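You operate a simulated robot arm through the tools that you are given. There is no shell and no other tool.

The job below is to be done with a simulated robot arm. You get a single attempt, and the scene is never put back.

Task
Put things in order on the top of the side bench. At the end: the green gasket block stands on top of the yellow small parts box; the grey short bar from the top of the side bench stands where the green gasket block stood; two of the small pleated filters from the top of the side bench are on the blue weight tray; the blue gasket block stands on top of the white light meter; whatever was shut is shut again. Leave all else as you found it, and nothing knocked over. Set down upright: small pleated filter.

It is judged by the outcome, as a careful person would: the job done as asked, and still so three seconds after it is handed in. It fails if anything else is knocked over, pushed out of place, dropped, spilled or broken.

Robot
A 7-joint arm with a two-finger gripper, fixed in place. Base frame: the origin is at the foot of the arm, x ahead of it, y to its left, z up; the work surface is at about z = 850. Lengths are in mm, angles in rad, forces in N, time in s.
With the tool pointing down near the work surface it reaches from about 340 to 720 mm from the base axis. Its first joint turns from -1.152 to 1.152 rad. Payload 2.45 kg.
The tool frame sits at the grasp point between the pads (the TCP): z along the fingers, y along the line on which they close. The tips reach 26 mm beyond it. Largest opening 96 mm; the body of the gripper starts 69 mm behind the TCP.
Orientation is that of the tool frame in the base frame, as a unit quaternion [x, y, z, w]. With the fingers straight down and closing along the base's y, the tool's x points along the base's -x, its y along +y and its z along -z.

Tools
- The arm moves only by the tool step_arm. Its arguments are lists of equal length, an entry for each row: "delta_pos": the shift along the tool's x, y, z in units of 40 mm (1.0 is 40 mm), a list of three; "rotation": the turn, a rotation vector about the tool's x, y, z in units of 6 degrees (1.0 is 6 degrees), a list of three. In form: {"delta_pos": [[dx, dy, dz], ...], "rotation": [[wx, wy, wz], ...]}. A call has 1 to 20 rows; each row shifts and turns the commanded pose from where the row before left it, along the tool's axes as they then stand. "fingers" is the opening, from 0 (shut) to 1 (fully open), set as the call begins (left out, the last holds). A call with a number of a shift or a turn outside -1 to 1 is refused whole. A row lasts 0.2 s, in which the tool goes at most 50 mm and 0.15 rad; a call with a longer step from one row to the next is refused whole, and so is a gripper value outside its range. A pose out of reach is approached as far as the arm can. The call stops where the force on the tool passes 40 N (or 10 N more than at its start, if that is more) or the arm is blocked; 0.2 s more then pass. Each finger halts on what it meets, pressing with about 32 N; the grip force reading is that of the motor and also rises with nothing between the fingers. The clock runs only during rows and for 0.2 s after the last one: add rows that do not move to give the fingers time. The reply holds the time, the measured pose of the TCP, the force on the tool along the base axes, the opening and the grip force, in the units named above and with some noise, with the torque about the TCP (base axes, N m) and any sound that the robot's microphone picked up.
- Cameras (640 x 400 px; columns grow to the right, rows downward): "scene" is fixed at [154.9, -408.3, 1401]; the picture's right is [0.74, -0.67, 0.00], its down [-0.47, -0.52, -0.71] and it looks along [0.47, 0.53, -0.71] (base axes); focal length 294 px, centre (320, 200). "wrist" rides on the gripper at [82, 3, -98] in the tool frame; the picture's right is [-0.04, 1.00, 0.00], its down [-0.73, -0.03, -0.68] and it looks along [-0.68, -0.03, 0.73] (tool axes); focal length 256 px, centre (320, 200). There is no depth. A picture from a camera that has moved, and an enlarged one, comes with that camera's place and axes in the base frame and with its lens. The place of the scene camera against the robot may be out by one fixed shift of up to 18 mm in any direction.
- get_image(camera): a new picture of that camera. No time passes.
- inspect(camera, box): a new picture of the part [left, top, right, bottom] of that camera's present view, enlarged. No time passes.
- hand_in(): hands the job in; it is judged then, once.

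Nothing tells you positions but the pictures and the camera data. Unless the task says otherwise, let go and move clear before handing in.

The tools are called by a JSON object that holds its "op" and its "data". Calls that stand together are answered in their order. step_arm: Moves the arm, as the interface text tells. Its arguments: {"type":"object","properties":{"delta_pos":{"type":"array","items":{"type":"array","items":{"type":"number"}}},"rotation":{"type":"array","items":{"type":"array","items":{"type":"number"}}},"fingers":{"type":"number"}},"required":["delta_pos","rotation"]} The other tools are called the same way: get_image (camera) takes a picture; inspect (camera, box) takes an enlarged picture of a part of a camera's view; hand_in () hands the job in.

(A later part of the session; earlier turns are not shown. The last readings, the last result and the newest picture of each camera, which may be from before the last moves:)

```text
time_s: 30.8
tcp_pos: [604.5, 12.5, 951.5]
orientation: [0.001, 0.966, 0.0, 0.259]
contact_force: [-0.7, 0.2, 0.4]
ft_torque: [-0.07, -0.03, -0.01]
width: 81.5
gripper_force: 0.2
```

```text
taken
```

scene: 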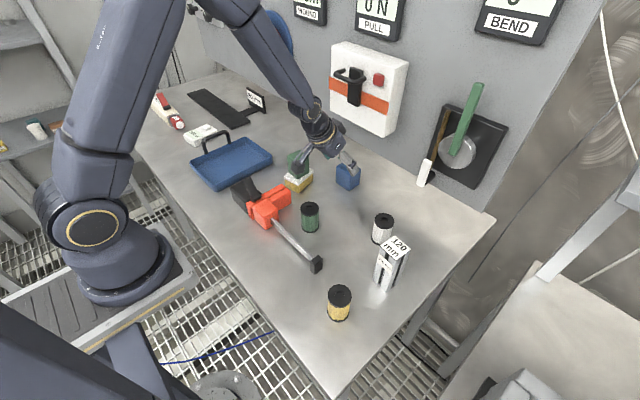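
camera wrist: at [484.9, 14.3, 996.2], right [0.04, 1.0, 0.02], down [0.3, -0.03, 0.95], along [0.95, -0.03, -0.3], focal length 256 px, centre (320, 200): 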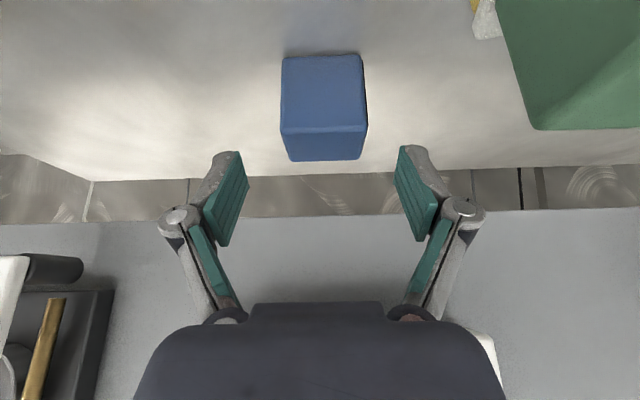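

{"op": "step_arm", "data": {"delta_pos": [[0.002, 0.009, 0.497], [0.002, 0.009, 0.497], [0.002, 0.009, 0.497], [0.002, 0.009, 0.497], [0, 0, 0]], "rotation": [[0, 0, 0], [0, 0, 0], [0, 0, 0], [0, 0, 0], [0, 0, 0]]}}

{"op": "get_image", "data": {"camera": "wrist"}}

{"op": "inspect", "data": {"camera": "scene", "box": [250, 40, 420, 210]}}

```text
time_s: 32.0
tcp_pos: [643.9, 14.9, 882.8]
orientation: [0.0, 0.966, 0.0, 0.259]
contact_force: [0.4, -0.1, -0.4]
ft_torque: [-0.03, -0.01, 0.03]
width: 81.5
gripper_force: 0.1
```

```text
taken
camera wrist: at [523.5, 16.4, 927.4], right [0.04, 1.0, 0.02], down [0.3, -0.03, 0.95], along [0.95, -0.03, -0.3], focal length 256 px, centre (320, 200)
```

wrist: 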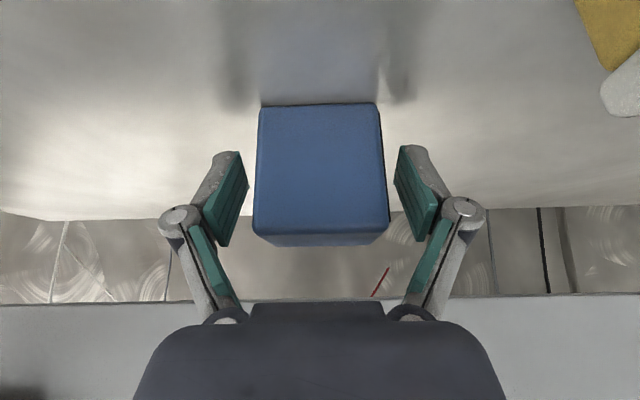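

```text
2.35 times, centred on (335, 125) of scene
camera zoom: at [154.9, -408.3, 1401.0], right [0.74, -0.67, 0.0], down [-0.47, -0.52, -0.71], along [0.47, 0.53, -0.71], focal length 691 px, centre (285, 376)
```

zoom: 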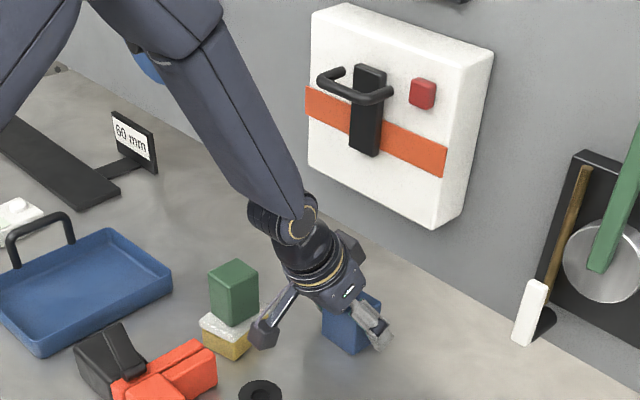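

{"op": "step_arm", "data": {"delta_pos": [[0, 0, 0], [0, 0, 0], [0, 0, 0], [0, 0, 0], [0, 0, 0], [0, 0, 0], [0, 0, 0]], "rotation": [[0, 0, 0], [0, 0, 0], [0, 0, 0], [0, 0, 0], [0, 0, 0], [0, 0, 0], [0, 0, 0]], "fingers": 0.0}}

{"op": "step_arm", "data": {"delta_pos": [[-0.0375, 0, -0.065], [-0.0375, 0, -0.065], [-0.0375, 0, -0.065], [-0.0375, 0, -0.065], [-0.0375, 0, -0.065]], "rotation": [[0, 0, 0], [0, 0, 0], [0, 0, 0], [0, 0, 0], [0, 0, 0]]}}

{"op": "get_image", "data": {"camera": "wrist"}}

```text
time_s: 33.6
tcp_pos: [643.5, 14.0, 881.8]
orientation: [0.0, 0.966, 0.0, 0.259]
contact_force: [-0.3, 0.8, 1.2]
ft_torque: [0.04, -0.01, -0.02]
width: 54.2
gripper_force: 31.9
```

```text
time_s: 34.8
tcp_pos: [643.6, 13.3, 897.2]
orientation: [0.0, 0.966, 0.0, 0.259]
contact_force: [-0.8, 0.5, -1.6]
ft_torque: [-0.01, -0.02, -0.04]
width: 54.3
gripper_force: 32.2
```

```text
taken
camera wrist: at [523.4, 15.8, 942.4], right [0.04, 1.0, 0.02], down [0.3, -0.03, 0.95], along [0.95, -0.03, -0.3], focal length 256 px, centre (320, 200)
```

wrist: 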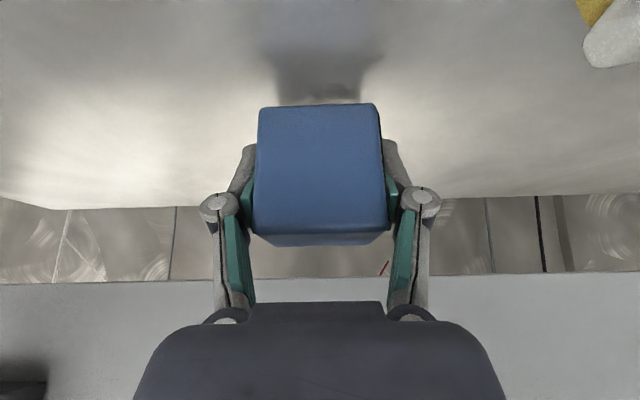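

The blue block is held at 54 mm and lifting cleanly. I'll raise it and move it away from the wall before swinging over to the meter.

{"op": "step_arm", "data": {"delta_pos": [[-0.0625, 0, -0.108], [-0.1125, 0, -0.195], [-0.1125, 0, -0.195], [-0.1125, 0, -0.195], [-0.1125, 0, -0.195], [-0.1125, 0, -0.195], [0.06, 0, -0.15], [0.1227, 0, -0.2874], [0.1227, 0, -0.2874], [0.1227, 0, -0.2874], [0.1227, 0, -0.2874], [0.1227, 0, -0.2874], [0.1227, 0, -0.2874], [0.1227, 0, -0.2874], [0.1227, 0, -0.2874], [0.1227, 0, -0.2874], [0.1227, 0, -0.2874], [0.1227, 0, -0.2874], [0.06, 0, -0.15], [0, 0, 0]], "rotation": [[0, 0, 0], [0, 0, 0], [0, 0, 0], [0, 0, 0], [0, 0, 0], [0, 0, 0], [0, 0, 0], [0, 0, 0], [0, 0, 0], [0, 0, 0], [0, 0, 0], [0, 0, 0], [0, 0, 0], [0, 0, 0], [0, 0, 0], [0, 0, 0], [0, 0, 0], [0, 0, 0], [0, 0, 0], [0, 0, 0]]}}

```text
time_s: 39.0
tcp_pos: [522.3, 13.2, 1038.1]
orientation: [0.0, 0.966, 0.0, 0.259]
contact_force: [-0.3, -0.8, -1.6]
ft_torque: [-0.03, 0.01, -0.01]
width: 54.4
gripper_force: 31.6
```

I'm now carrying the block toward the meter at a moderate speed.

{"op": "step_arm", "data": {"delta_pos": [[0.03, 0.169, -0.0176], [0.0609, 0.338, -0.0352], [0.0609, 0.338, -0.0352], [0.0609, 0.338, -0.0352], [0.0609, 0.338, -0.0352], [0.0609, 0.338, -0.0352], [0.0609, 0.338, -0.0352], [0.0609, 0.338, -0.0352], [0.0609, 0.338, -0.0352], [0.0609, 0.338, -0.0352], [0.0609, 0.338, -0.0352], [0.0609, 0.338, -0.0352], [0.0609, 0.338, -0.0352], [0.0609, 0.338, -0.0352], [0.0609, 0.338, -0.0352], [0.0609, 0.338, -0.0352], [0.0609, 0.338, -0.0352], [0.0609, 0.338, -0.0352], [0.0609, 0.338, -0.0352]], "rotation": [[0, 0, 0], [0, 0, 0], [0, 0, 0], [0, 0, 0], [0, 0, 0], [0, 0, 0], [0, 0, 0], [0, 0, 0], [0, 0, 0], [0, 0, 0], [0, 0, 0], [0, 0, 0], [0, 0, 0], [0, 0, 0], [0, 0, 0], [0, 0, 0], [0, 0, 0], [0, 0, 0], [0, 0, 0]]}}

{"op": "step_arm", "data": {"delta_pos": [[0.0609, 0.338, -0.0352], [0.0609, 0.338, -0.0352], [0.0609, 0.338, -0.0352], [0.0609, 0.338, -0.0352], [0.0609, 0.338, -0.0352], [0.0609, 0.338, -0.0352], [0.0609, 0.338, -0.0352], [0.0609, 0.338, -0.0352], [0.0609, 0.338, -0.0352], [0.0609, 0.338, -0.0352], [0.0609, 0.338, -0.0352], [0.0609, 0.338, -0.0352], [0.0609, 0.338, -0.0352], [0.0609, 0.338, -0.0352], [0, 0, 0]], "rotation": [[0, 0, 0], [0, 0, 0], [0, 0, 0], [0, 0, 0], [0, 0, 0], [0, 0, 0], [0, 0, 0], [0, 0, 0], [0, 0, 0], [0, 0, 0], [0, 0, 0], [0, 0, 0], [0, 0, 0], [0, 0, 0], [0, 0, 0]]}}

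{"op": "get_image", "data": {"camera": "wrist"}}

{"op": "get_image", "data": {"camera": "scene"}}

```text
time_s: 43.0
tcp_pos: [472.7, 263.1, 1037.7]
orientation: [0.0, 0.966, 0.0, 0.259]
contact_force: [-0.9, -0.6, -1.1]
ft_torque: [0.01, 0.02, -0.01]
width: 54.2
gripper_force: 31.9
```

```text
time_s: 46.2
tcp_pos: [433.5, 451.4, 1038.1]
orientation: [0.0, 0.966, 0.0, 0.259]
contact_force: [0.1, 0.5, -2.3]
ft_torque: [-0.02, 0.0, -0.02]
width: 54.4
gripper_force: 32.2
```

```text
taken
camera wrist: at [313.9, 454.6, 1083.0], right [0.04, 1.0, 0.02], down [0.3, -0.03, 0.95], along [0.95, -0.03, -0.3], focal length 256 px, centre (320, 200)
```

wrist: 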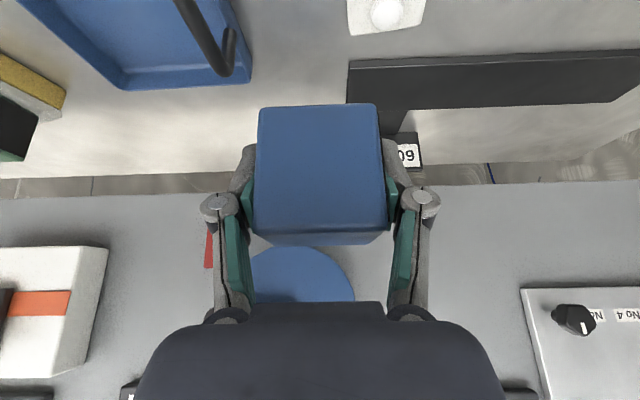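

```text
taken
```

scene: 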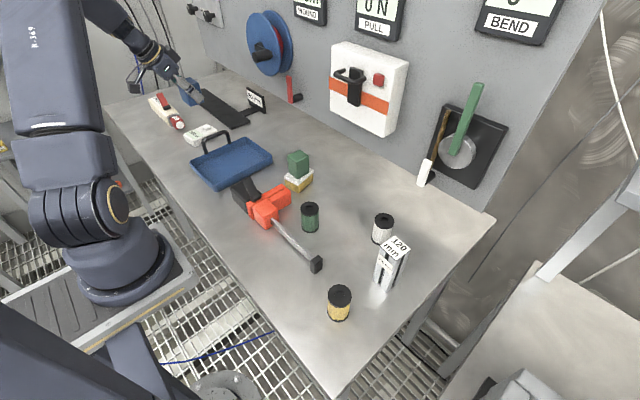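

{"op": "inspect", "data": {"camera": "wrist", "box": [320, 0, 460, 60]}}

{"op": "inspect", "data": {"camera": "scene", "box": [160, 60, 250, 160]}}

```text
4.57 times, centred on (390, 30) of wrist
camera zoom: at [313.9, 454.6, 1083.0], right [0.04, 1.0, 0.02], down [0.3, -0.03, 0.95], along [0.95, -0.03, -0.3], focal length 1170 px, centre (0, 977)
```

zoom: 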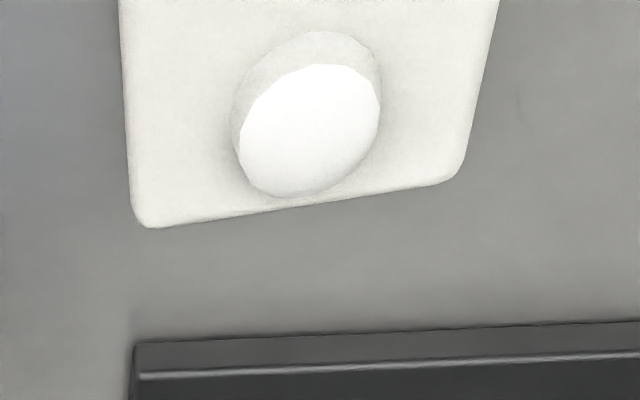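

```text
4.00 times, centred on (205, 110) of scene
camera zoom: at [154.9, -408.2, 1401.0], right [0.74, -0.67, 0.0], down [-0.47, -0.52, -0.71], along [0.47, 0.53, -0.71], focal length 1175 px, centre (780, 560)
```

zoom: 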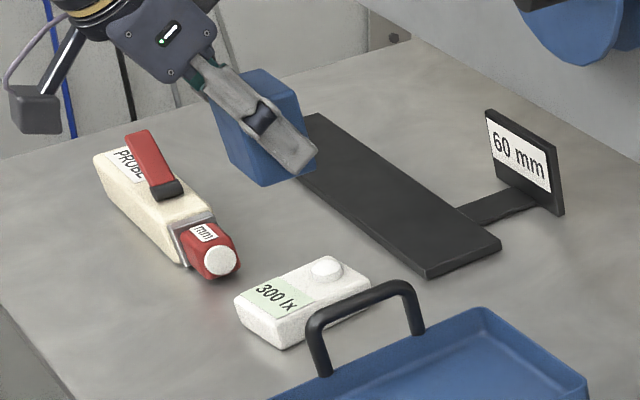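

The meter is confirmed: its flat label area is centred near (420, 499) with a yaw of about 8°, and its top is around z 876. I'll move above it and turn the block to match.

{"op": "step_arm", "data": {"delta_pos": [[0.073, 0.3, -0.042], [0.073, 0.3, -0.042], [0.073, 0.3, -0.042], [0.073, 0.3, -0.042], [0, 0, 0], [0, 0, 0], [0, 0, 0], [0, 0, 0], [0, 0, 0]], "rotation": [[0, 0, 0], [0, 0, 0], [0, 0, 0], [0, 0, 0], [-0.1667, 0, -0.2887], [-0.1667, 0, -0.2887], [-0.1667, 0, -0.2887], [-0.1667, 0, -0.2887], [0, 0, 0]]}}

{"op": "inspect", "data": {"camera": "scene", "box": [140, 40, 250, 160]}}

```text
time_s: 48.2
tcp_pos: [420.2, 501.4, 1038.6]
orientation: [-0.068, 0.963, 0.019, 0.259]
contact_force: [-0.1, -0.2, -0.6]
ft_torque: [0.04, -0.02, -0.03]
width: 54.1
gripper_force: 31.9
```

```text
3.33 times, centred on (195, 100) of scene
camera zoom: at [154.9, -408.2, 1401.0], right [0.74, -0.67, 0.0], down [-0.47, -0.52, -0.71], along [0.47, 0.53, -0.71], focal length 979 px, centre (737, 533)
```

zoom: 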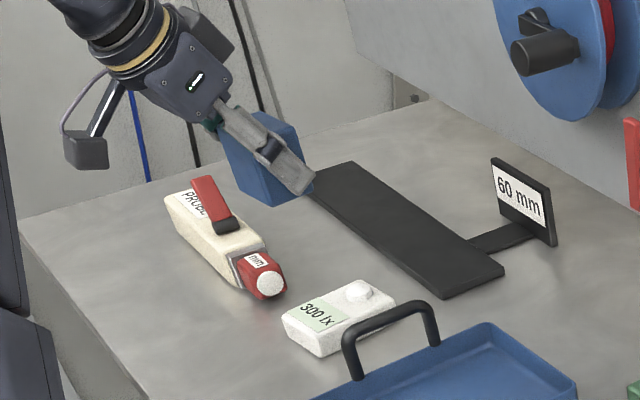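

The area around it is clear. I'm descending to just above the meter.

{"op": "step_arm", "data": {"delta_pos": [[0.075, 0, 0.13], [0.15, 0, 0.2598], [0.15, 0, 0.2598], [0.15, 0, 0.2598], [0.15, 0, 0.2598], [0.15, 0, 0.2598], [0.15, 0, 0.2598], [0.15, 0, 0.2598], [0.15, 0, 0.2598], [0.1, 0, 0.1732], [0.075, 0, 0.13], [0, 0, 0]], "rotation": [[0, 0, 0], [0, 0, 0], [0, 0, 0], [0, 0, 0], [0, 0, 0], [0, 0, 0], [0, 0, 0], [0, 0, 0], [0, 0, 0], [0, 0, 0], [0, 0, 0], [0, 0, 0]]}}

{"op": "get_image", "data": {"camera": "wrist"}}

{"op": "inspect", "data": {"camera": "scene", "box": [150, 80, 250, 160]}}

```text
time_s: 50.8
tcp_pos: [420.5, 501.3, 923.6]
orientation: [-0.066, 0.964, 0.017, 0.259]
contact_force: [1.1, -1.4, -1.7]
ft_torque: [0.02, 0.0, 0.01]
width: 54.1
gripper_force: 32.3
```

```text
taken
camera wrist: at [301.1, 486.1, 967.5], right [-0.1, 0.99, 0.02], down [0.3, 0.01, 0.95], along [0.95, 0.11, -0.3], focal length 256 px, centre (320, 200)
```

wrist: 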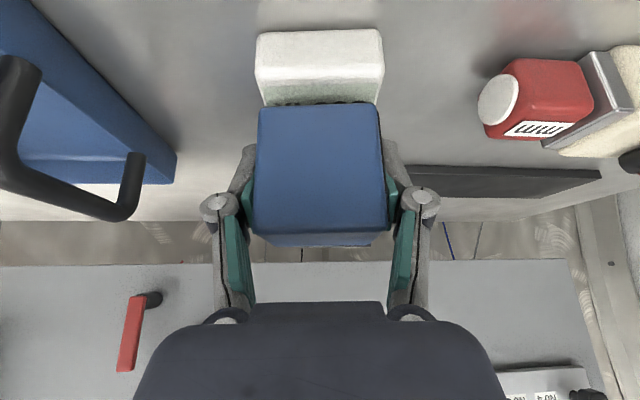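

```text
5.00 times, centred on (200, 120) of scene
camera zoom: at [154.9, -408.2, 1401.0], right [0.74, -0.67, 0.0], down [-0.47, -0.52, -0.71], along [0.47, 0.53, -0.71], focal length 1468 px, centre (920, 600)
```

zoom: 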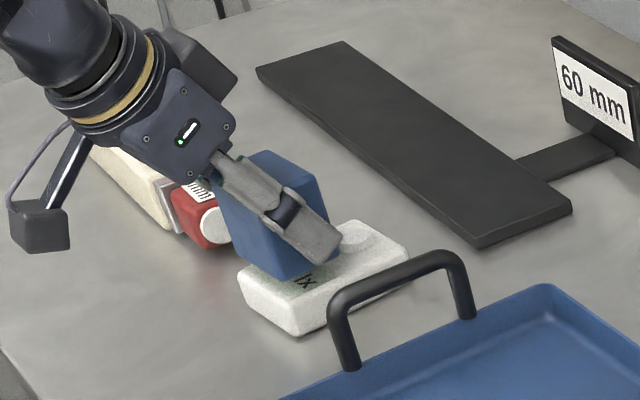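

{"op": "inspect", "data": {"camera": "wrist", "box": [230, 10, 410, 130]}}

{"op": "inspect", "data": {"camera": "scene", "box": [180, 105, 230, 150]}}

```text
3.33 times, centred on (320, 70) of wrist
camera zoom: at [301.1, 486.1, 967.5], right [-0.1, 0.99, 0.02], down [0.3, 0.01, 0.95], along [0.95, 0.11, -0.3], focal length 853 px, centre (320, 633)
```

zoom: 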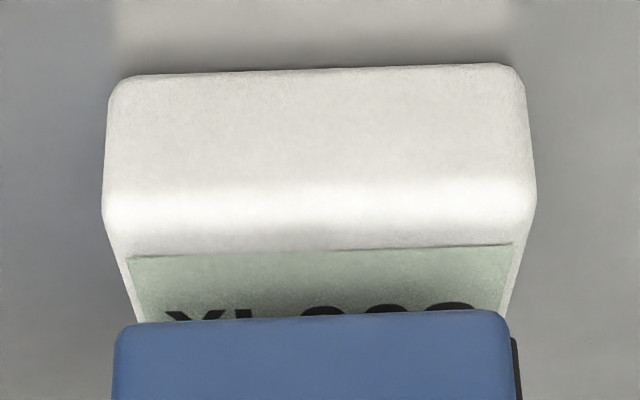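

```text
8.89 times, centred on (205, 128) of scene
camera zoom: at [154.9, -408.2, 1401.0], right [0.74, -0.67, 0.0], down [-0.47, -0.52, -0.71], along [0.47, 0.53, -0.71], focal length 2610 px, centre (1342, 844)
```

zoom: 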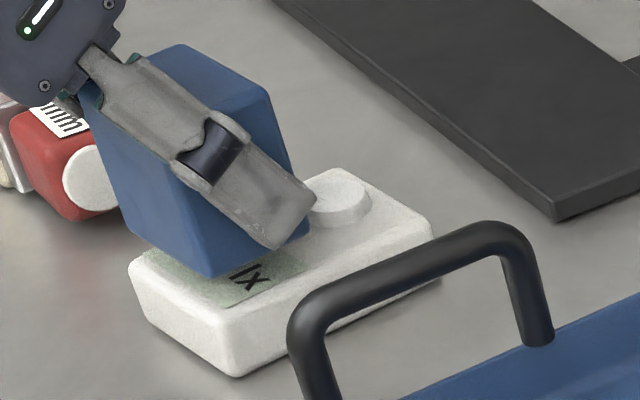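

The block is centred sideways. I'll nudge it 4 mm forward and lower it to just above contact.

{"op": "step_arm", "data": {"delta_pos": [[-0.0866, 0, 0.05], [0.05, 0, 0.0866], [0.05, 0, 0.0866], [0.0375, 0, 0.065], [0, 0, 0]], "rotation": [[0, 0, 0], [0, 0, 0], [0, 0, 0], [0, 0, 0], [0, 0, 0]]}}

```text
time_s: 52.0
tcp_pos: [423.3, 501.6, 911.4]
orientation: [-0.067, 0.964, 0.018, 0.257]
contact_force: [0.0, 0.1, -1.9]
ft_torque: [0.01, -0.04, 0.0]
width: 54.3
gripper_force: 32.3
```

{"op": "step_arm", "data": {"delta_pos": [[0.0125, 0, 0.0217], [0, 0, 0]], "rotation": [[0, 0, 0], [0, 0, 0]]}}

{"op": "step_arm", "data": {"delta_pos": [[0.0125, 0, 0.0217], [0, 0, 0]], "rotation": [[0, 0, 0], [0, 0, 0]]}}

```text
time_s: 52.6
tcp_pos: [423.9, 501.3, 909.9]
orientation: [-0.066, 0.964, 0.017, 0.258]
contact_force: [0.1, -0.4, 0.4]
ft_torque: [0.03, 0.01, 0.02]
width: 54.1
gripper_force: 31.9
```

```text
time_s: 53.2
tcp_pos: [423.6, 501.4, 911.6]
orientation: [-0.066, 0.963, 0.018, 0.259]
contact_force: [-2.4, -2.5, 11.2]
ft_torque: [-0.19, 0.17, -0.01]
width: 54.1
gripper_force: 31.9
```

Contact at about 11 N. I'll ease up slightly and then open the gripper partway.

{"op": "step_arm", "data": {"delta_pos": [[-0.009, 0, -0.016], [0, 0, 0]], "rotation": [[0, 0, 0], [0, 0, 0]]}}

{"op": "inspect", "data": {"camera": "scene", "box": [180, 105, 230, 150]}}

{"op": "inspect", "data": {"camera": "wrist", "box": [230, 10, 410, 130]}}

```text
time_s: 53.8
tcp_pos: [424.8, 501.1, 910.5]
orientation: [-0.066, 0.963, 0.019, 0.26]
contact_force: [1.4, 1.0, 8.9]
ft_torque: [-0.01, 0.03, 0.05]
width: 54.6
gripper_force: 32.1
```

```text
8.89 times, centred on (205, 128) of scene
camera zoom: at [154.8, -408.4, 1401.0], right [0.74, -0.67, 0.0], down [-0.47, -0.52, -0.71], along [0.47, 0.53, -0.71], focal length 2610 px, centre (1342, 844)
```

zoom: 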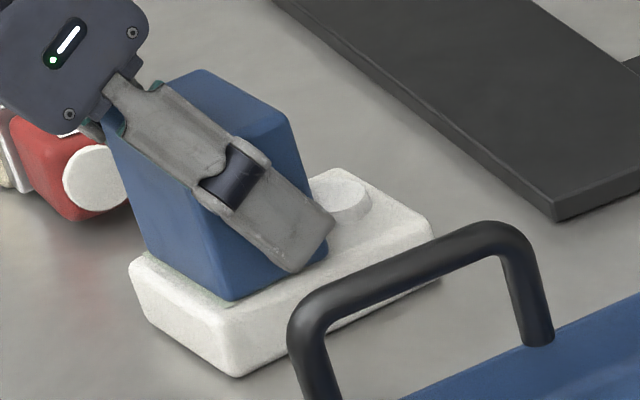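

```text
3.33 times, centred on (320, 70) of wrist
camera zoom: at [305.3, 486.9, 955.5], right [-0.1, 0.99, 0.02], down [0.3, 0.01, 0.96], along [0.95, 0.11, -0.3], focal length 853 px, centre (320, 633)
```

zoom: 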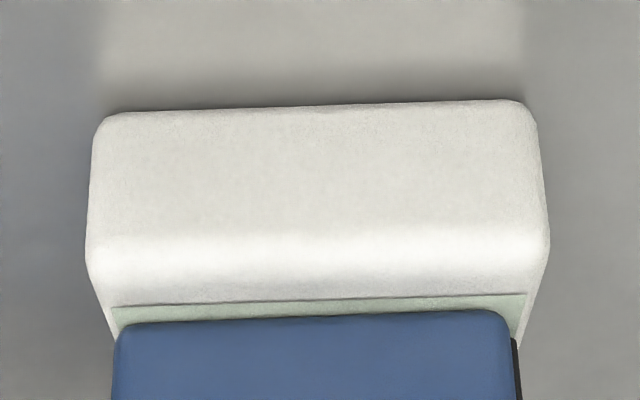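

{"op": "step_arm", "data": {"delta_pos": [[-0.005, 0, -0.009], [0, 0, 0], [0, 0, 0]], "rotation": [[0, 0, 0], [0, 0, 0], [0, 0, 0]]}}

{"op": "step_arm", "data": {"delta_pos": [[0, 0, 0], [0, 0, 0], [0, 0, 0], [0, 0, 0], [0, 0, 0]], "rotation": [[0, 0, 0], [0, 0, 0], [0, 0, 0], [0, 0, 0], [0, 0, 0]], "fingers": 0.78}}

{"op": "get_image", "data": {"camera": "wrist"}}

{"op": "inspect", "data": {"camera": "scene", "box": [180, 105, 230, 150]}}

```text
time_s: 54.6
tcp_pos: [424.5, 502.5, 911.8]
orientation: [-0.067, 0.964, 0.018, 0.258]
contact_force: [1.1, 2.2, 7.7]
ft_torque: [0.12, -0.08, 0.05]
width: 54.1
gripper_force: 32.0
```

```text
time_s: 55.8
tcp_pos: [423.8, 501.8, 910.7]
orientation: [-0.066, 0.963, 0.017, 0.259]
contact_force: [-0.3, 0.3, 0.7]
ft_torque: [0.02, 0.01, 0.0]
width: 75.2
gripper_force: 0.1
```

```text
taken
camera wrist: at [305.2, 486.6, 955.4], right [-0.1, 0.99, 0.02], down [0.3, 0.01, 0.95], along [0.95, 0.11, -0.3], focal length 256 px, centre (320, 200)
```

wrist: 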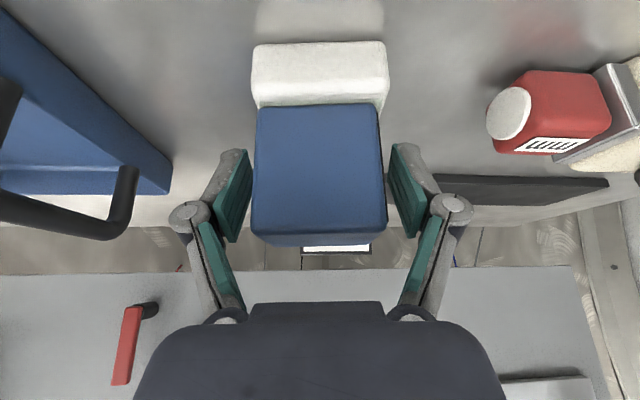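

```text
8.89 times, centred on (205, 128) of scene
camera zoom: at [154.9, -408.3, 1401.0], right [0.74, -0.67, 0.0], down [-0.47, -0.52, -0.71], along [0.47, 0.53, -0.71], focal length 2610 px, centre (1342, 844)
```

zoom: 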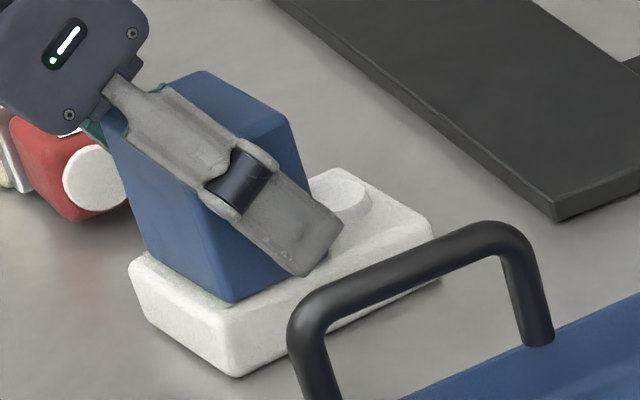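

The blue block rests on the meter. I'm retracting along the finger axis, undoing the yaw, and checking the result.

{"op": "step_arm", "data": {"delta_pos": [[0, 0, -0.3], [0, 0, -0.7], [0, 0, -0.7], [0, 0, -0.7], [0, 0, -0.7], [0, 0, 0], [0, 0, 0], [0, 0, 0]], "rotation": [[0, 0, 0], [0, 0, 0], [0, 0, 0], [0, 0, 0], [0, 0, 0], [0.333, 0, 0.577], [0.333, 0, 0.577], [0, 0, 0]]}}

{"op": "get_image", "data": {"camera": "wrist"}}

{"op": "get_image", "data": {"camera": "scene"}}

```text
time_s: 57.6
tcp_pos: [363.1, 492.5, 1018.2]
orientation: [0.001, 0.966, 0.0, 0.259]
contact_force: [0.0, 0.1, 1.0]
ft_torque: [-0.01, -0.01, -0.05]
width: 74.8
gripper_force: 0.0
```

```text
taken
camera wrist: at [242.7, 494.9, 1063.0], right [0.04, 1.0, 0.02], down [0.3, -0.03, 0.95], along [0.95, -0.03, -0.3], focal length 256 px, centre (320, 200)
```

wrist: 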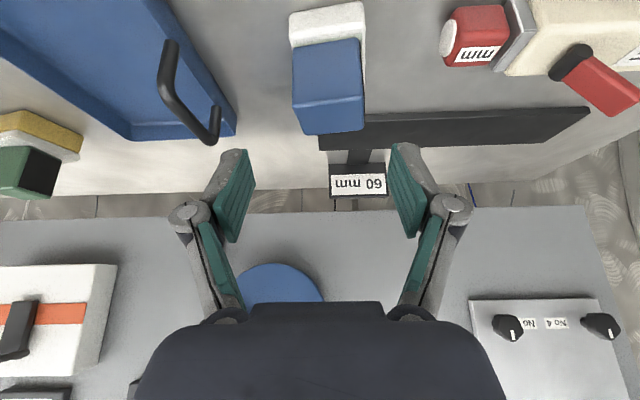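

```text
taken
```

scene: 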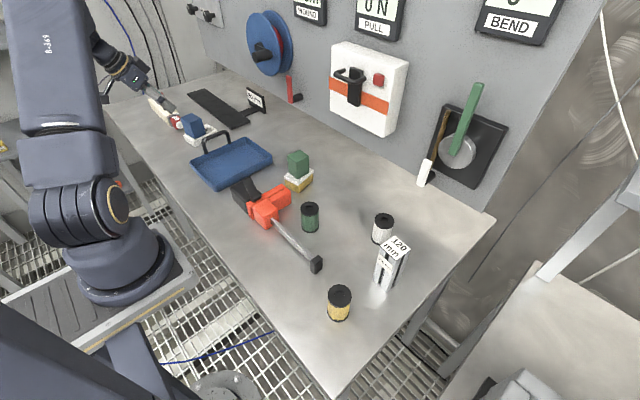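

Both blocks are placed well. Next I'll travel to look at the 120 mm bar.

{"op": "step_arm", "data": {"delta_pos": [[-0.369, -0.759, 0.098], [-0.369, -0.759, 0.098], [-0.369, -0.759, 0.098], [-0.369, -0.759, 0.098], [-0.369, -0.759, 0.098], [-0.369, -0.759, 0.098], [-0.369, -0.759, 0.098], [-0.369, -0.759, 0.098], [-0.062, -0.893, 0.036], [-0.062, -0.893, 0.036], [-0.062, -0.893, 0.036], [-0.062, -0.893, 0.036], [-0.062, -0.893, 0.036], [-0.062, -0.893, 0.036], [-0.062, -0.893, 0.036]], "rotation": [[0, 0, 0], [0, 0, 0], [0, 0, 0], [0, 0, 0], [0, 0, 0], [0, 0, 0], [0, 0, 0], [0, 0, 0], [0, 0, 0], [0, 0, 0], [0, 0, 0], [0, 0, 0], [0, 0, 0], [0, 0, 0], [0, 0, 0]], "fingers": 1.0}}

{"op": "step_arm", "data": {"delta_pos": [[0.2165, -0.806, -0.125], [0.2165, -0.806, -0.125], [0.2165, -0.806, -0.125], [0.2165, -0.806, -0.125], [0.2165, -0.806, -0.125], [0.2165, -0.806, -0.125], [0.2165, -0.806, -0.125], [0.2165, -0.806, -0.125], [0, 0, 0]], "rotation": [[0, 0, 0], [0, 0, 0], [0, 0, 0], [0, 0, 0], [0, 0, 0], [0, 0, 0], [0, 0, 0], [0, 0, 0], [0, 0, 0]]}}

{"op": "get_image", "data": {"camera": "wrist"}}

{"op": "get_image", "data": {"camera": "scene"}}

```text
time_s: 60.8
tcp_pos: [499.5, -0.2, 1050.9]
orientation: [0.0, 0.966, 0.001, 0.258]
contact_force: [-0.2, 0.1, -0.1]
ft_torque: [0.0, -0.01, 0.04]
width: 95.8
gripper_force: 0.0
```

```text
time_s: 62.8
tcp_pos: [419.0, -258.1, 1049.8]
orientation: [0.0, 0.966, -0.001, 0.259]
contact_force: [-0.4, 0.3, -0.4]
ft_torque: [0.01, 0.01, 0.01]
width: 95.9
gripper_force: 0.1
```

```text
taken
camera wrist: at [299.3, -255.7, 1095.2], right [0.03, 1.0, 0.02], down [0.3, -0.03, 0.95], along [0.95, -0.03, -0.3], focal length 256 px, centre (320, 200)
```

wrist: 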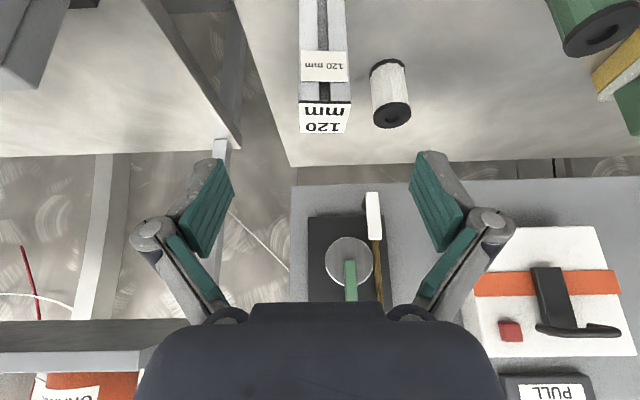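

```text
taken
```

scene: 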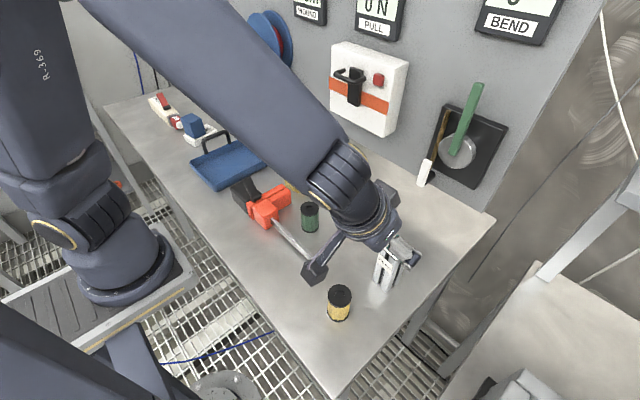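

{"op": "inspect", "data": {"camera": "wrist", "box": [260, 0, 440, 150]}}

```text
2.67 times, centred on (350, 75) of wrist
camera zoom: at [299.3, -255.7, 1095.2], right [0.03, 1.0, 0.02], down [0.3, -0.03, 0.95], along [0.95, -0.03, -0.3], focal length 683 px, centre (240, 533)
```

zoom: 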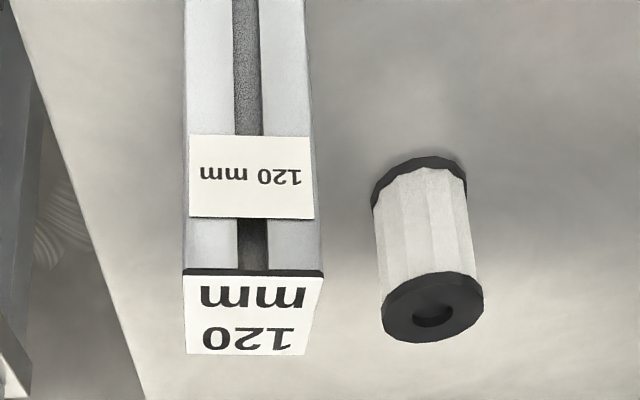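

The bar is about 40×40 mm, centred near (479, -257), and turned about -3°. I'll align to it, narrow the fingers a little, and go to pre-grasp.

{"op": "step_arm", "data": {"delta_pos": [[0, 0, 0], [0.1, 0.024, 0.545], [0.1, 0.024, 0.545], [0, 0, 0]], "rotation": [[0.25, 0, 0.433], [0, 0, 0], [0, 0, 0], [0, 0, 0]], "fingers": 0.8}}

{"op": "get_image", "data": {"camera": "wrist"}}

{"op": "get_image", "data": {"camera": "scene"}}

```text
time_s: 63.8
tcp_pos: [434.4, -256.9, 1007.0]
orientation: [0.025, 0.966, -0.006, 0.258]
contact_force: [-1.0, 0.7, -0.1]
ft_torque: [0.01, 0.02, -0.01]
width: 76.9
gripper_force: 0.1
```

```text
taken
camera wrist: at [315.5, -248.7, 1053.4], right [0.09, 1.0, 0.02], down [0.29, -0.04, 0.95], along [0.95, -0.08, -0.3], focal length 256 px, centre (320, 200)
```

wrist: 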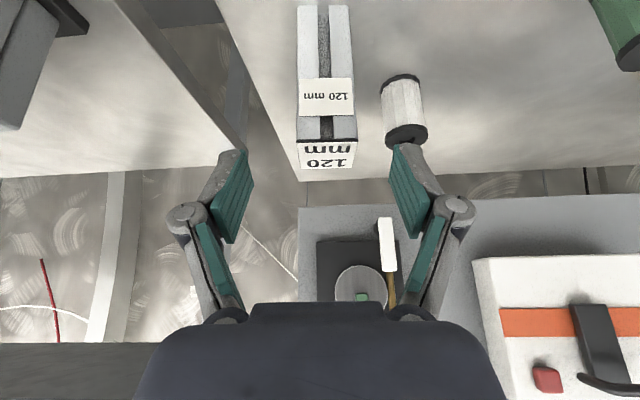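

```text
taken
```

scene: 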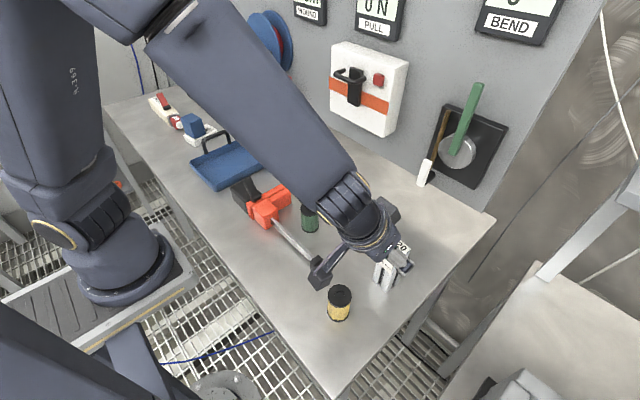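

{"op": "inspect", "data": {"camera": "wrist", "box": [240, 0, 440, 200]}}

{"op": "inspect", "data": {"camera": "scene", "box": [290, 180, 430, 330]}}

```text
2.00 times, centred on (340, 100) of wrist
camera zoom: at [315.5, -248.7, 1053.4], right [0.09, 1.0, 0.02], down [0.29, -0.04, 0.95], along [0.95, -0.08, -0.3], focal length 512 px, centre (280, 400)
```

zoom: 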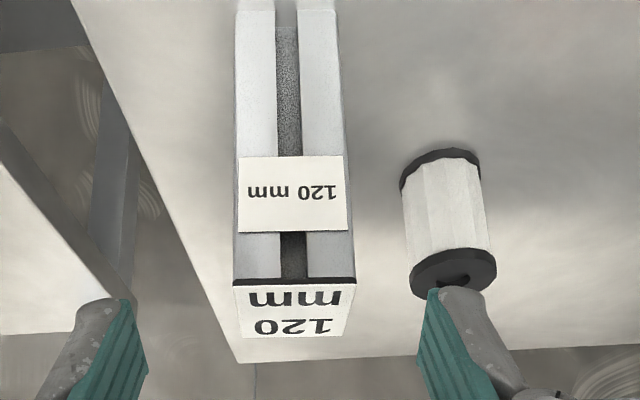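

```text
2.67 times, centred on (360, 255) of scene
camera zoom: at [154.9, -408.3, 1401.0], right [0.74, -0.67, 0.0], down [-0.47, -0.52, -0.71], along [0.47, 0.53, -0.71], focal length 783 px, centre (213, 53)
```

zoom: 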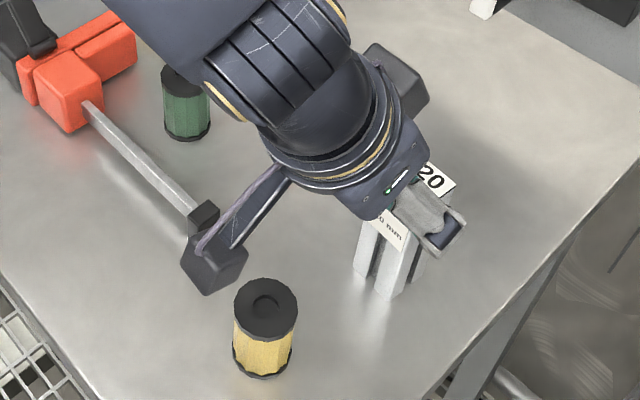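

The bar is about 3 mm to the left of the tool line, so I'm correcting for that and moving in to the grasp height.

{"op": "step_arm", "data": {"delta_pos": [[0, 0.015, 0.445], [0, 0.015, 0.445], [0, 0.015, 0.445], [0, 0.015, 0.445], [0, 0.015, 0.445], [0, 0, 0]], "rotation": [[0.125, 0, 0.217], [0, 0, 0], [0, 0, 0], [0, 0, 0], [0, 0, 0], [0, 0, 0]]}}

{"op": "get_image", "data": {"camera": "wrist"}}

{"op": "inspect", "data": {"camera": "scene", "box": [290, 180, 430, 330]}}

```text
time_s: 65.2
tcp_pos: [479.4, -257.2, 930.1]
orientation: [0.037, 0.965, -0.01, 0.258]
contact_force: [0.0, 1.0, 0.8]
ft_torque: [0.0, -0.01, 0.02]
width: 76.6
gripper_force: 0.1
```

```text
taken
camera wrist: at [360.9, -245.8, 975.7], right [0.11, 0.99, 0.02], down [0.29, -0.05, 0.95], along [0.95, -0.1, -0.3], focal length 256 px, centre (320, 200)
```

wrist: 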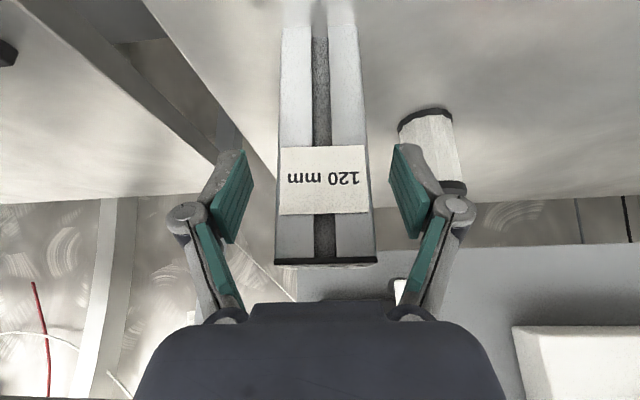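

```text
2.67 times, centred on (360, 255) of scene
camera zoom: at [154.9, -408.3, 1401.0], right [0.74, -0.67, 0.0], down [-0.47, -0.52, -0.71], along [0.47, 0.53, -0.71], focal length 783 px, centre (213, 53)
```

zoom: 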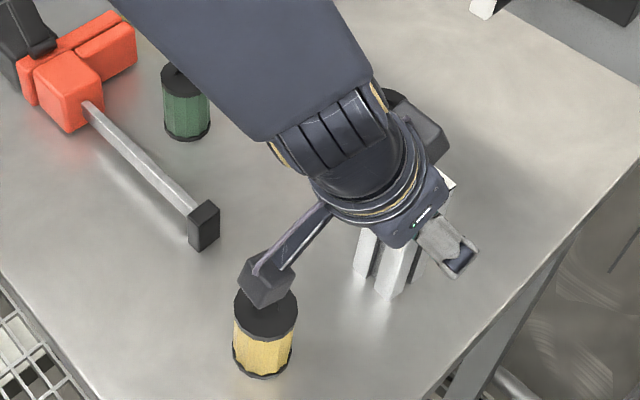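

{"op": "step_arm", "data": {"delta_pos": [[0, 0, 0], [0, 0, 0], [0, 0, 0], [0, 0, 0], [0, 0, 0], [0, 0, 0], [0, 0, 0]], "rotation": [[0, 0, 0], [0, 0, 0], [0, 0, 0], [0, 0, 0], [0, 0, 0], [0, 0, 0], [0, 0, 0]], "fingers": 0.0}}

{"op": "get_image", "data": {"camera": "wrist"}}

```text
time_s: 66.8
tcp_pos: [478.6, -257.5, 930.8]
orientation: [0.037, 0.965, -0.009, 0.259]
contact_force: [0.1, 0.9, 0.8]
ft_torque: [0.17, -0.06, 0.03]
width: 39.4
gripper_force: 32.3
```

```text
taken
camera wrist: at [360.7, -245.7, 975.9], right [0.11, 0.99, 0.02], down [0.29, -0.05, 0.95], along [0.95, -0.1, -0.3], focal length 256 px, centre (320, 200)
```

wrist: 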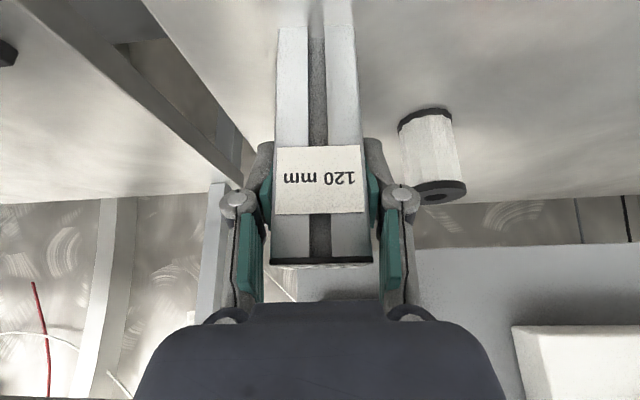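

The bar is gripped at 39.4 mm. Now a slow test lift.

{"op": "step_arm", "data": {"delta_pos": [[-0.025, 0, -0.0433], [-0.0375, 0, -0.065], [-0.0375, 0, -0.065], [-0.0375, 0, -0.065], [-0.0375, 0, -0.065], [-0.0375, 0, -0.065], [0, 0, 0]], "rotation": [[0, 0, 0], [0, 0, 0], [0, 0, 0], [0, 0, 0], [0, 0, 0], [0, 0, 0], [0, 0, 0]]}}

{"op": "get_image", "data": {"camera": "wrist"}}

```text
time_s: 68.4
tcp_pos: [478.5, -256.8, 947.4]
orientation: [0.037, 0.965, -0.01, 0.259]
contact_force: [0.0, -0.3, -1.7]
ft_torque: [0.01, -0.03, 0.0]
width: 39.7
gripper_force: 32.3
```

```text
taken
camera wrist: at [360.5, -245.5, 993.5], right [0.11, 0.99, 0.02], down [0.29, -0.05, 0.95], along [0.95, -0.1, -0.3], focal length 256 px, centre (320, 200)
```

wrist: 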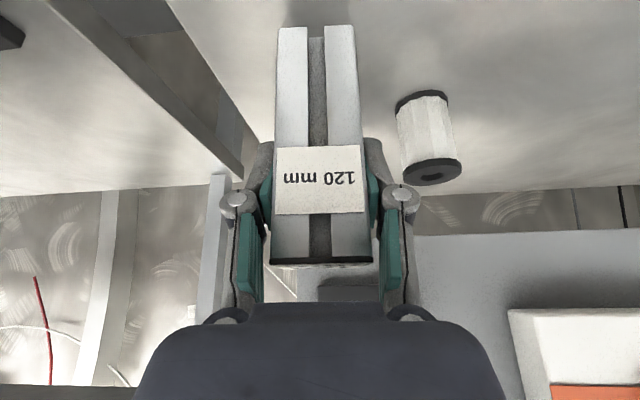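

The bar is held firmly. I'll lift it clear of the filters and then carry it over toward the spot where the blue block stood.

{"op": "step_arm", "data": {"delta_pos": [[-0.061, 0, -0.1057], [-0.122, 0, -0.2113], [-0.122, 0, -0.2113], [-0.122, 0, -0.2113], [-0.122, 0, -0.2113], [-0.122, 0, -0.2113], [-0.122, 0, -0.2113], [-0.122, 0, -0.2113], [-0.122, 0, -0.2113], [-0.122, 0, -0.2113], [-0.061, 0, -0.1057], [0, 0, 0]], "rotation": [[0, 0, 0], [0, 0, 0], [0, 0, 0], [0, 0, 0], [0, 0, 0], [0, 0, 0], [0, 0, 0], [0, 0, 0], [0, 0, 0], [0, 0, 0], [0, 0, 0], [0, 0, 0]]}}

{"op": "step_arm", "data": {"delta_pos": [[-0.0538, 0.1785, 0.0311], [-0.1076, 0.3569, 0.0621], [-0.1076, 0.3569, 0.0621], [-0.1076, 0.3569, 0.0621], [-0.1076, 0.3569, 0.0621], [-0.1076, 0.3569, 0.0621], [-0.1076, 0.3569, 0.0621], [-0.1076, 0.3569, 0.0621], [-0.1076, 0.3569, 0.0621], [-0.1076, 0.3569, 0.0621], [-0.1076, 0.3569, 0.0621], [-0.1076, 0.3569, 0.0621], [-0.1076, 0.3569, 0.0621], [-0.1076, 0.3569, 0.0621], [-0.1076, 0.3569, 0.0621], [-0.1076, 0.3569, 0.0621], [-0.1076, 0.3569, 0.0621], [-0.0538, 0.1785, 0.0311], [0, 0, 0]], "rotation": [[0, 0, 0], [0, 0, 0], [0, 0, 0], [0, 0, 0], [0, 0, 0], [0, 0, 0], [0, 0, 0], [0, 0, 0], [0, 0, 0], [0, 0, 0], [0, 0, 0], [0, 0, 0], [0, 0, 0], [0, 0, 0], [0, 0, 0], [0, 0, 0], [0, 0, 0], [0, 0, 0], [0, 0, 0]]}}

{"op": "get_image", "data": {"camera": "wrist"}}

{"op": "get_image", "data": {"camera": "scene"}}

```text
time_s: 71.0
tcp_pos: [479.9, -257.3, 1046.7]
orientation: [0.039, 0.965, -0.01, 0.258]
contact_force: [-0.9, -0.1, -2.0]
ft_torque: [0.04, -0.01, 0.0]
width: 39.6
gripper_force: 31.8
```

```text
time_s: 75.0
tcp_pos: [583.1, -21.6, 1046.3]
orientation: [0.039, 0.965, -0.011, 0.258]
contact_force: [0.4, 0.3, -1.3]
ft_torque: [-0.03, 0.05, 0.02]
width: 39.7
gripper_force: 32.1
```

```text
taken
camera wrist: at [463.9, -9.4, 1090.7], right [0.11, 0.99, 0.02], down [0.29, -0.05, 0.95], along [0.95, -0.1, -0.3], focal length 256 px, centre (320, 200)
```

wrist: 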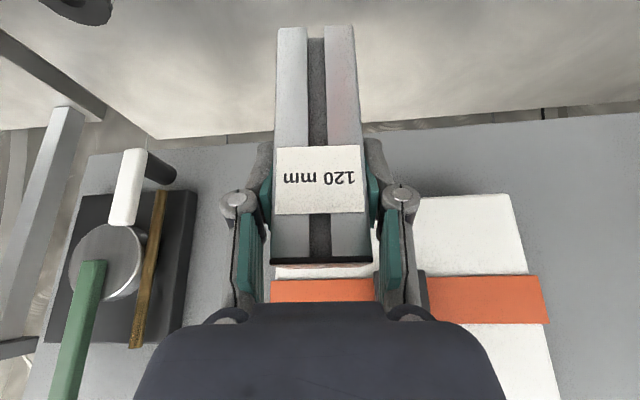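

```text
taken
```

scene: 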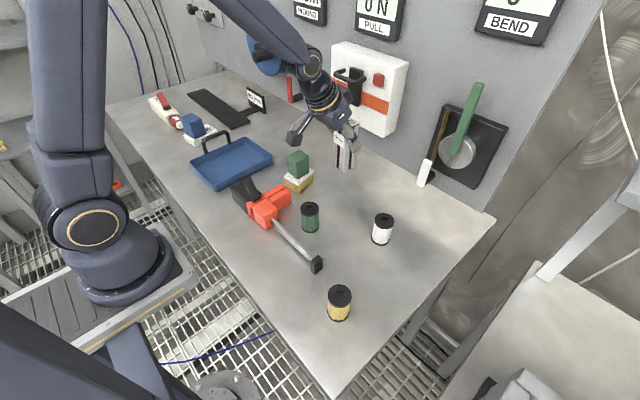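

{"op": "step_arm", "data": {"delta_pos": [[0.037, 0.0606, 0.1295], [0.0739, 0.1211, 0.2589], [0.0739, 0.1211, 0.2589], [0.0739, 0.1211, 0.2589], [0.0739, 0.1211, 0.2589], [0.0739, 0.1211, 0.2589], [0.0739, 0.1211, 0.2589], [0.0739, 0.1211, 0.2589], [0.0739, 0.1211, 0.2589], [0.037, 0.0606, 0.1295], [-0.172, 0.2665, 0.0993], [-0.172, 0.2665, 0.0993], [-0.172, 0.2665, 0.0993], [-0.172, 0.2665, 0.0993], [0, 0, 0]], "rotation": [[0, 0, 0], [0, 0, 0], [0, 0, 0], [0, 0, 0], [0, 0, 0], [0, 0, 0], [0, 0, 0], [0, 0, 0], [0, 0, 0], [0, 0, 0], [0, 0, 0], [0, 0, 0], [0, 0, 0], [0, 0, 0], [0, 0, 0]]}}

{"op": "get_image", "data": {"camera": "scene"}}

{"op": "inspect", "data": {"camera": "scene", "box": [250, 60, 410, 210]}}

```text
time_s: 78.2
tcp_pos: [644.4, 59.5, 951.2]
orientation: [0.039, 0.965, -0.011, 0.259]
contact_force: [-0.3, -1.2, -1.1]
ft_torque: [0.03, -0.01, -0.02]
width: 39.7
gripper_force: 32.0
```

```text
taken
```

scene: 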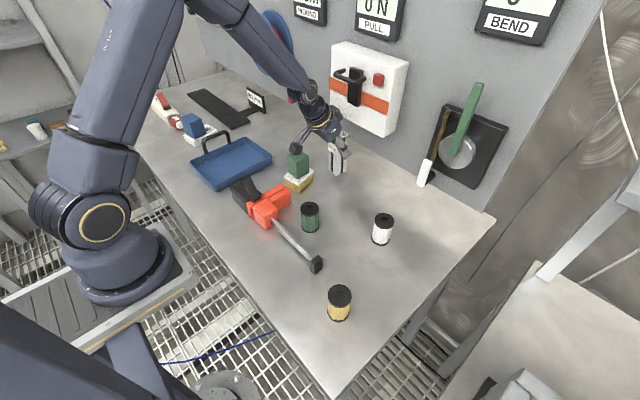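

```text
2.67 times, centred on (330, 135) of scene
camera zoom: at [154.9, -408.2, 1401.0], right [0.74, -0.67, 0.0], down [-0.47, -0.52, -0.71], along [0.47, 0.53, -0.71], focal length 783 px, centre (293, 373)
```

zoom: 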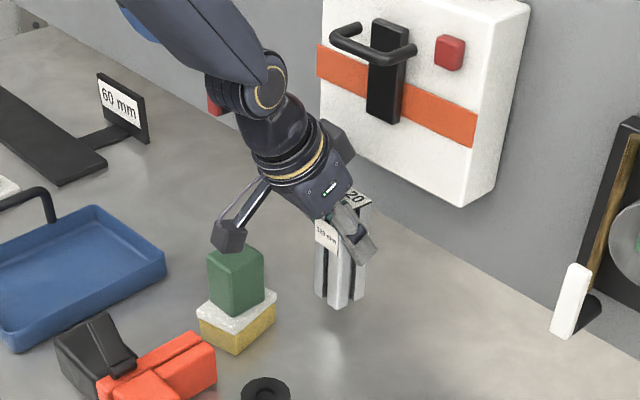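

The path is clear. I'll rise 15 mm to pass the wrist camera safely over the green block, then shift across to the green block's old spot.

{"op": "step_arm", "data": {"delta_pos": [[-0.094, 0, -0.1625], [-0.094, 0, -0.1625], [0.0117, 0.1713, -0.0068], [0.0233, 0.3427, -0.0135], [0.0233, 0.3427, -0.0135], [0.0233, 0.3427, -0.0135], [0.0233, 0.3427, -0.0135], [0.0233, 0.3427, -0.0135], [0.0117, 0.1713, -0.0068], [0, 0, 0]], "rotation": [[0, 0, 0], [0, 0, 0], [0, 0, 0], [0, 0, 0], [0, 0, 0], [0, 0, 0], [0, 0, 0], [0, 0, 0], [0, 0, 0], [0, 0, 0]]}}

{"op": "get_image", "data": {"camera": "wrist"}}

{"op": "inspect", "data": {"camera": "scene", "box": [250, 60, 410, 210]}}

```text
time_s: 80.4
tcp_pos: [645.3, 142.5, 966.9]
orientation: [0.038, 0.965, -0.01, 0.259]
contact_force: [0.0, -0.1, -2.6]
ft_torque: [-0.02, 0.02, -0.02]
width: 39.7
gripper_force: 32.0
```

```text
taken
camera wrist: at [526.3, 154.2, 1011.1], right [0.11, 0.99, 0.02], down [0.29, -0.05, 0.95], along [0.95, -0.1, -0.3], focal length 256 px, centre (320, 200)
```

wrist: 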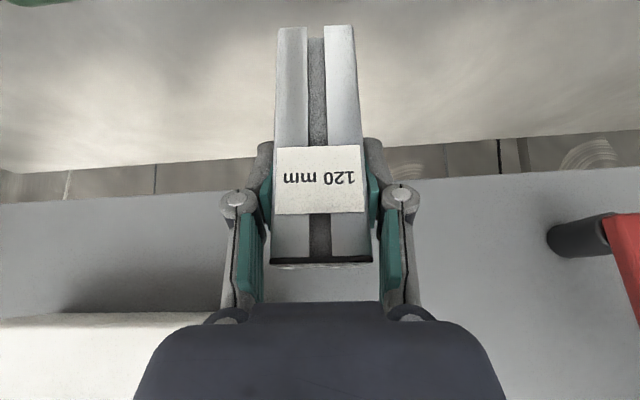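

```text
2.67 times, centred on (330, 135) of scene
camera zoom: at [154.9, -408.2, 1401.0], right [0.74, -0.67, 0.0], down [-0.47, -0.52, -0.71], along [0.47, 0.53, -0.71], focal length 783 px, centre (293, 373)
```

zoom: 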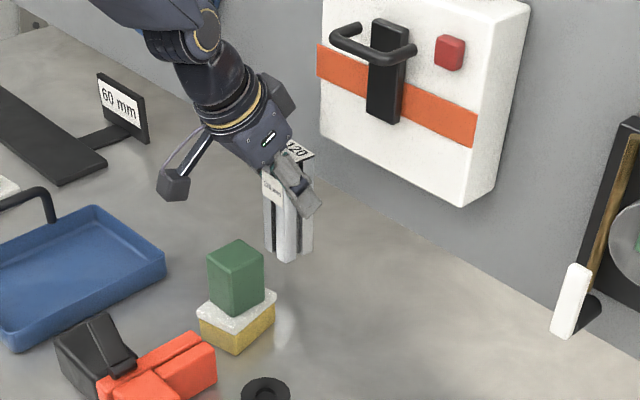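

Now I'll lower the bar toward the bench.

{"op": "step_arm", "data": {"delta_pos": [[0.0625, 0, 0.10825], [0.1, 0, 0.1732], [0.1, 0, 0.1732], [0.1, 0, 0.1732], [0.0375, 0, 0.065], [0, 0, 0]], "rotation": [[0, 0, 0], [0, 0, 0], [0, 0, 0], [0, 0, 0], [0, 0, 0], [0, 0, 0]]}}

{"op": "step_arm", "data": {"delta_pos": [[0.0125, 0, 0.0217], [0.0125, 0, 0.0217], [0, 0, 0]], "rotation": [[0, 0, 0], [0, 0, 0], [0, 0, 0]]}}

```text
time_s: 81.8
tcp_pos: [645.4, 142.0, 934.1]
orientation: [0.039, 0.965, -0.01, 0.259]
contact_force: [-0.2, -0.6, -2.2]
ft_torque: [-0.02, -0.01, -0.03]
width: 39.5
gripper_force: 31.9
```

```text
time_s: 82.6
tcp_pos: [644.3, 141.7, 932.1]
orientation: [0.039, 0.965, -0.011, 0.259]
contact_force: [-0.1, -0.1, -2.6]
ft_torque: [-0.01, 0.0, 0.01]
width: 39.3
gripper_force: 32.3
```

{"op": "step_arm", "data": {"delta_pos": [[0.0125, 0, 0.0217], [0, 0, 0]], "rotation": [[0, 0, 0], [0, 0, 0]]}}

{"op": "step_arm", "data": {"delta_pos": [[0.008, 0, 0.0139], [0, 0, 0]], "rotation": [[0, 0, 0], [0, 0, 0]]}}

```text
time_s: 83.2
tcp_pos: [644.8, 142.2, 931.9]
orientation: [0.039, 0.965, -0.011, 0.259]
contact_force: [0.2, 0.0, -2.2]
ft_torque: [-0.02, 0.0, 0.01]
width: 39.6
gripper_force: 31.7
```

```text
time_s: 83.8
tcp_pos: [644.9, 142.8, 930.7]
orientation: [0.039, 0.965, -0.011, 0.259]
contact_force: [-0.5, 0.7, 1.6]
ft_torque: [0.0, 0.16, 0.09]
width: 39.3
gripper_force: 31.6
```

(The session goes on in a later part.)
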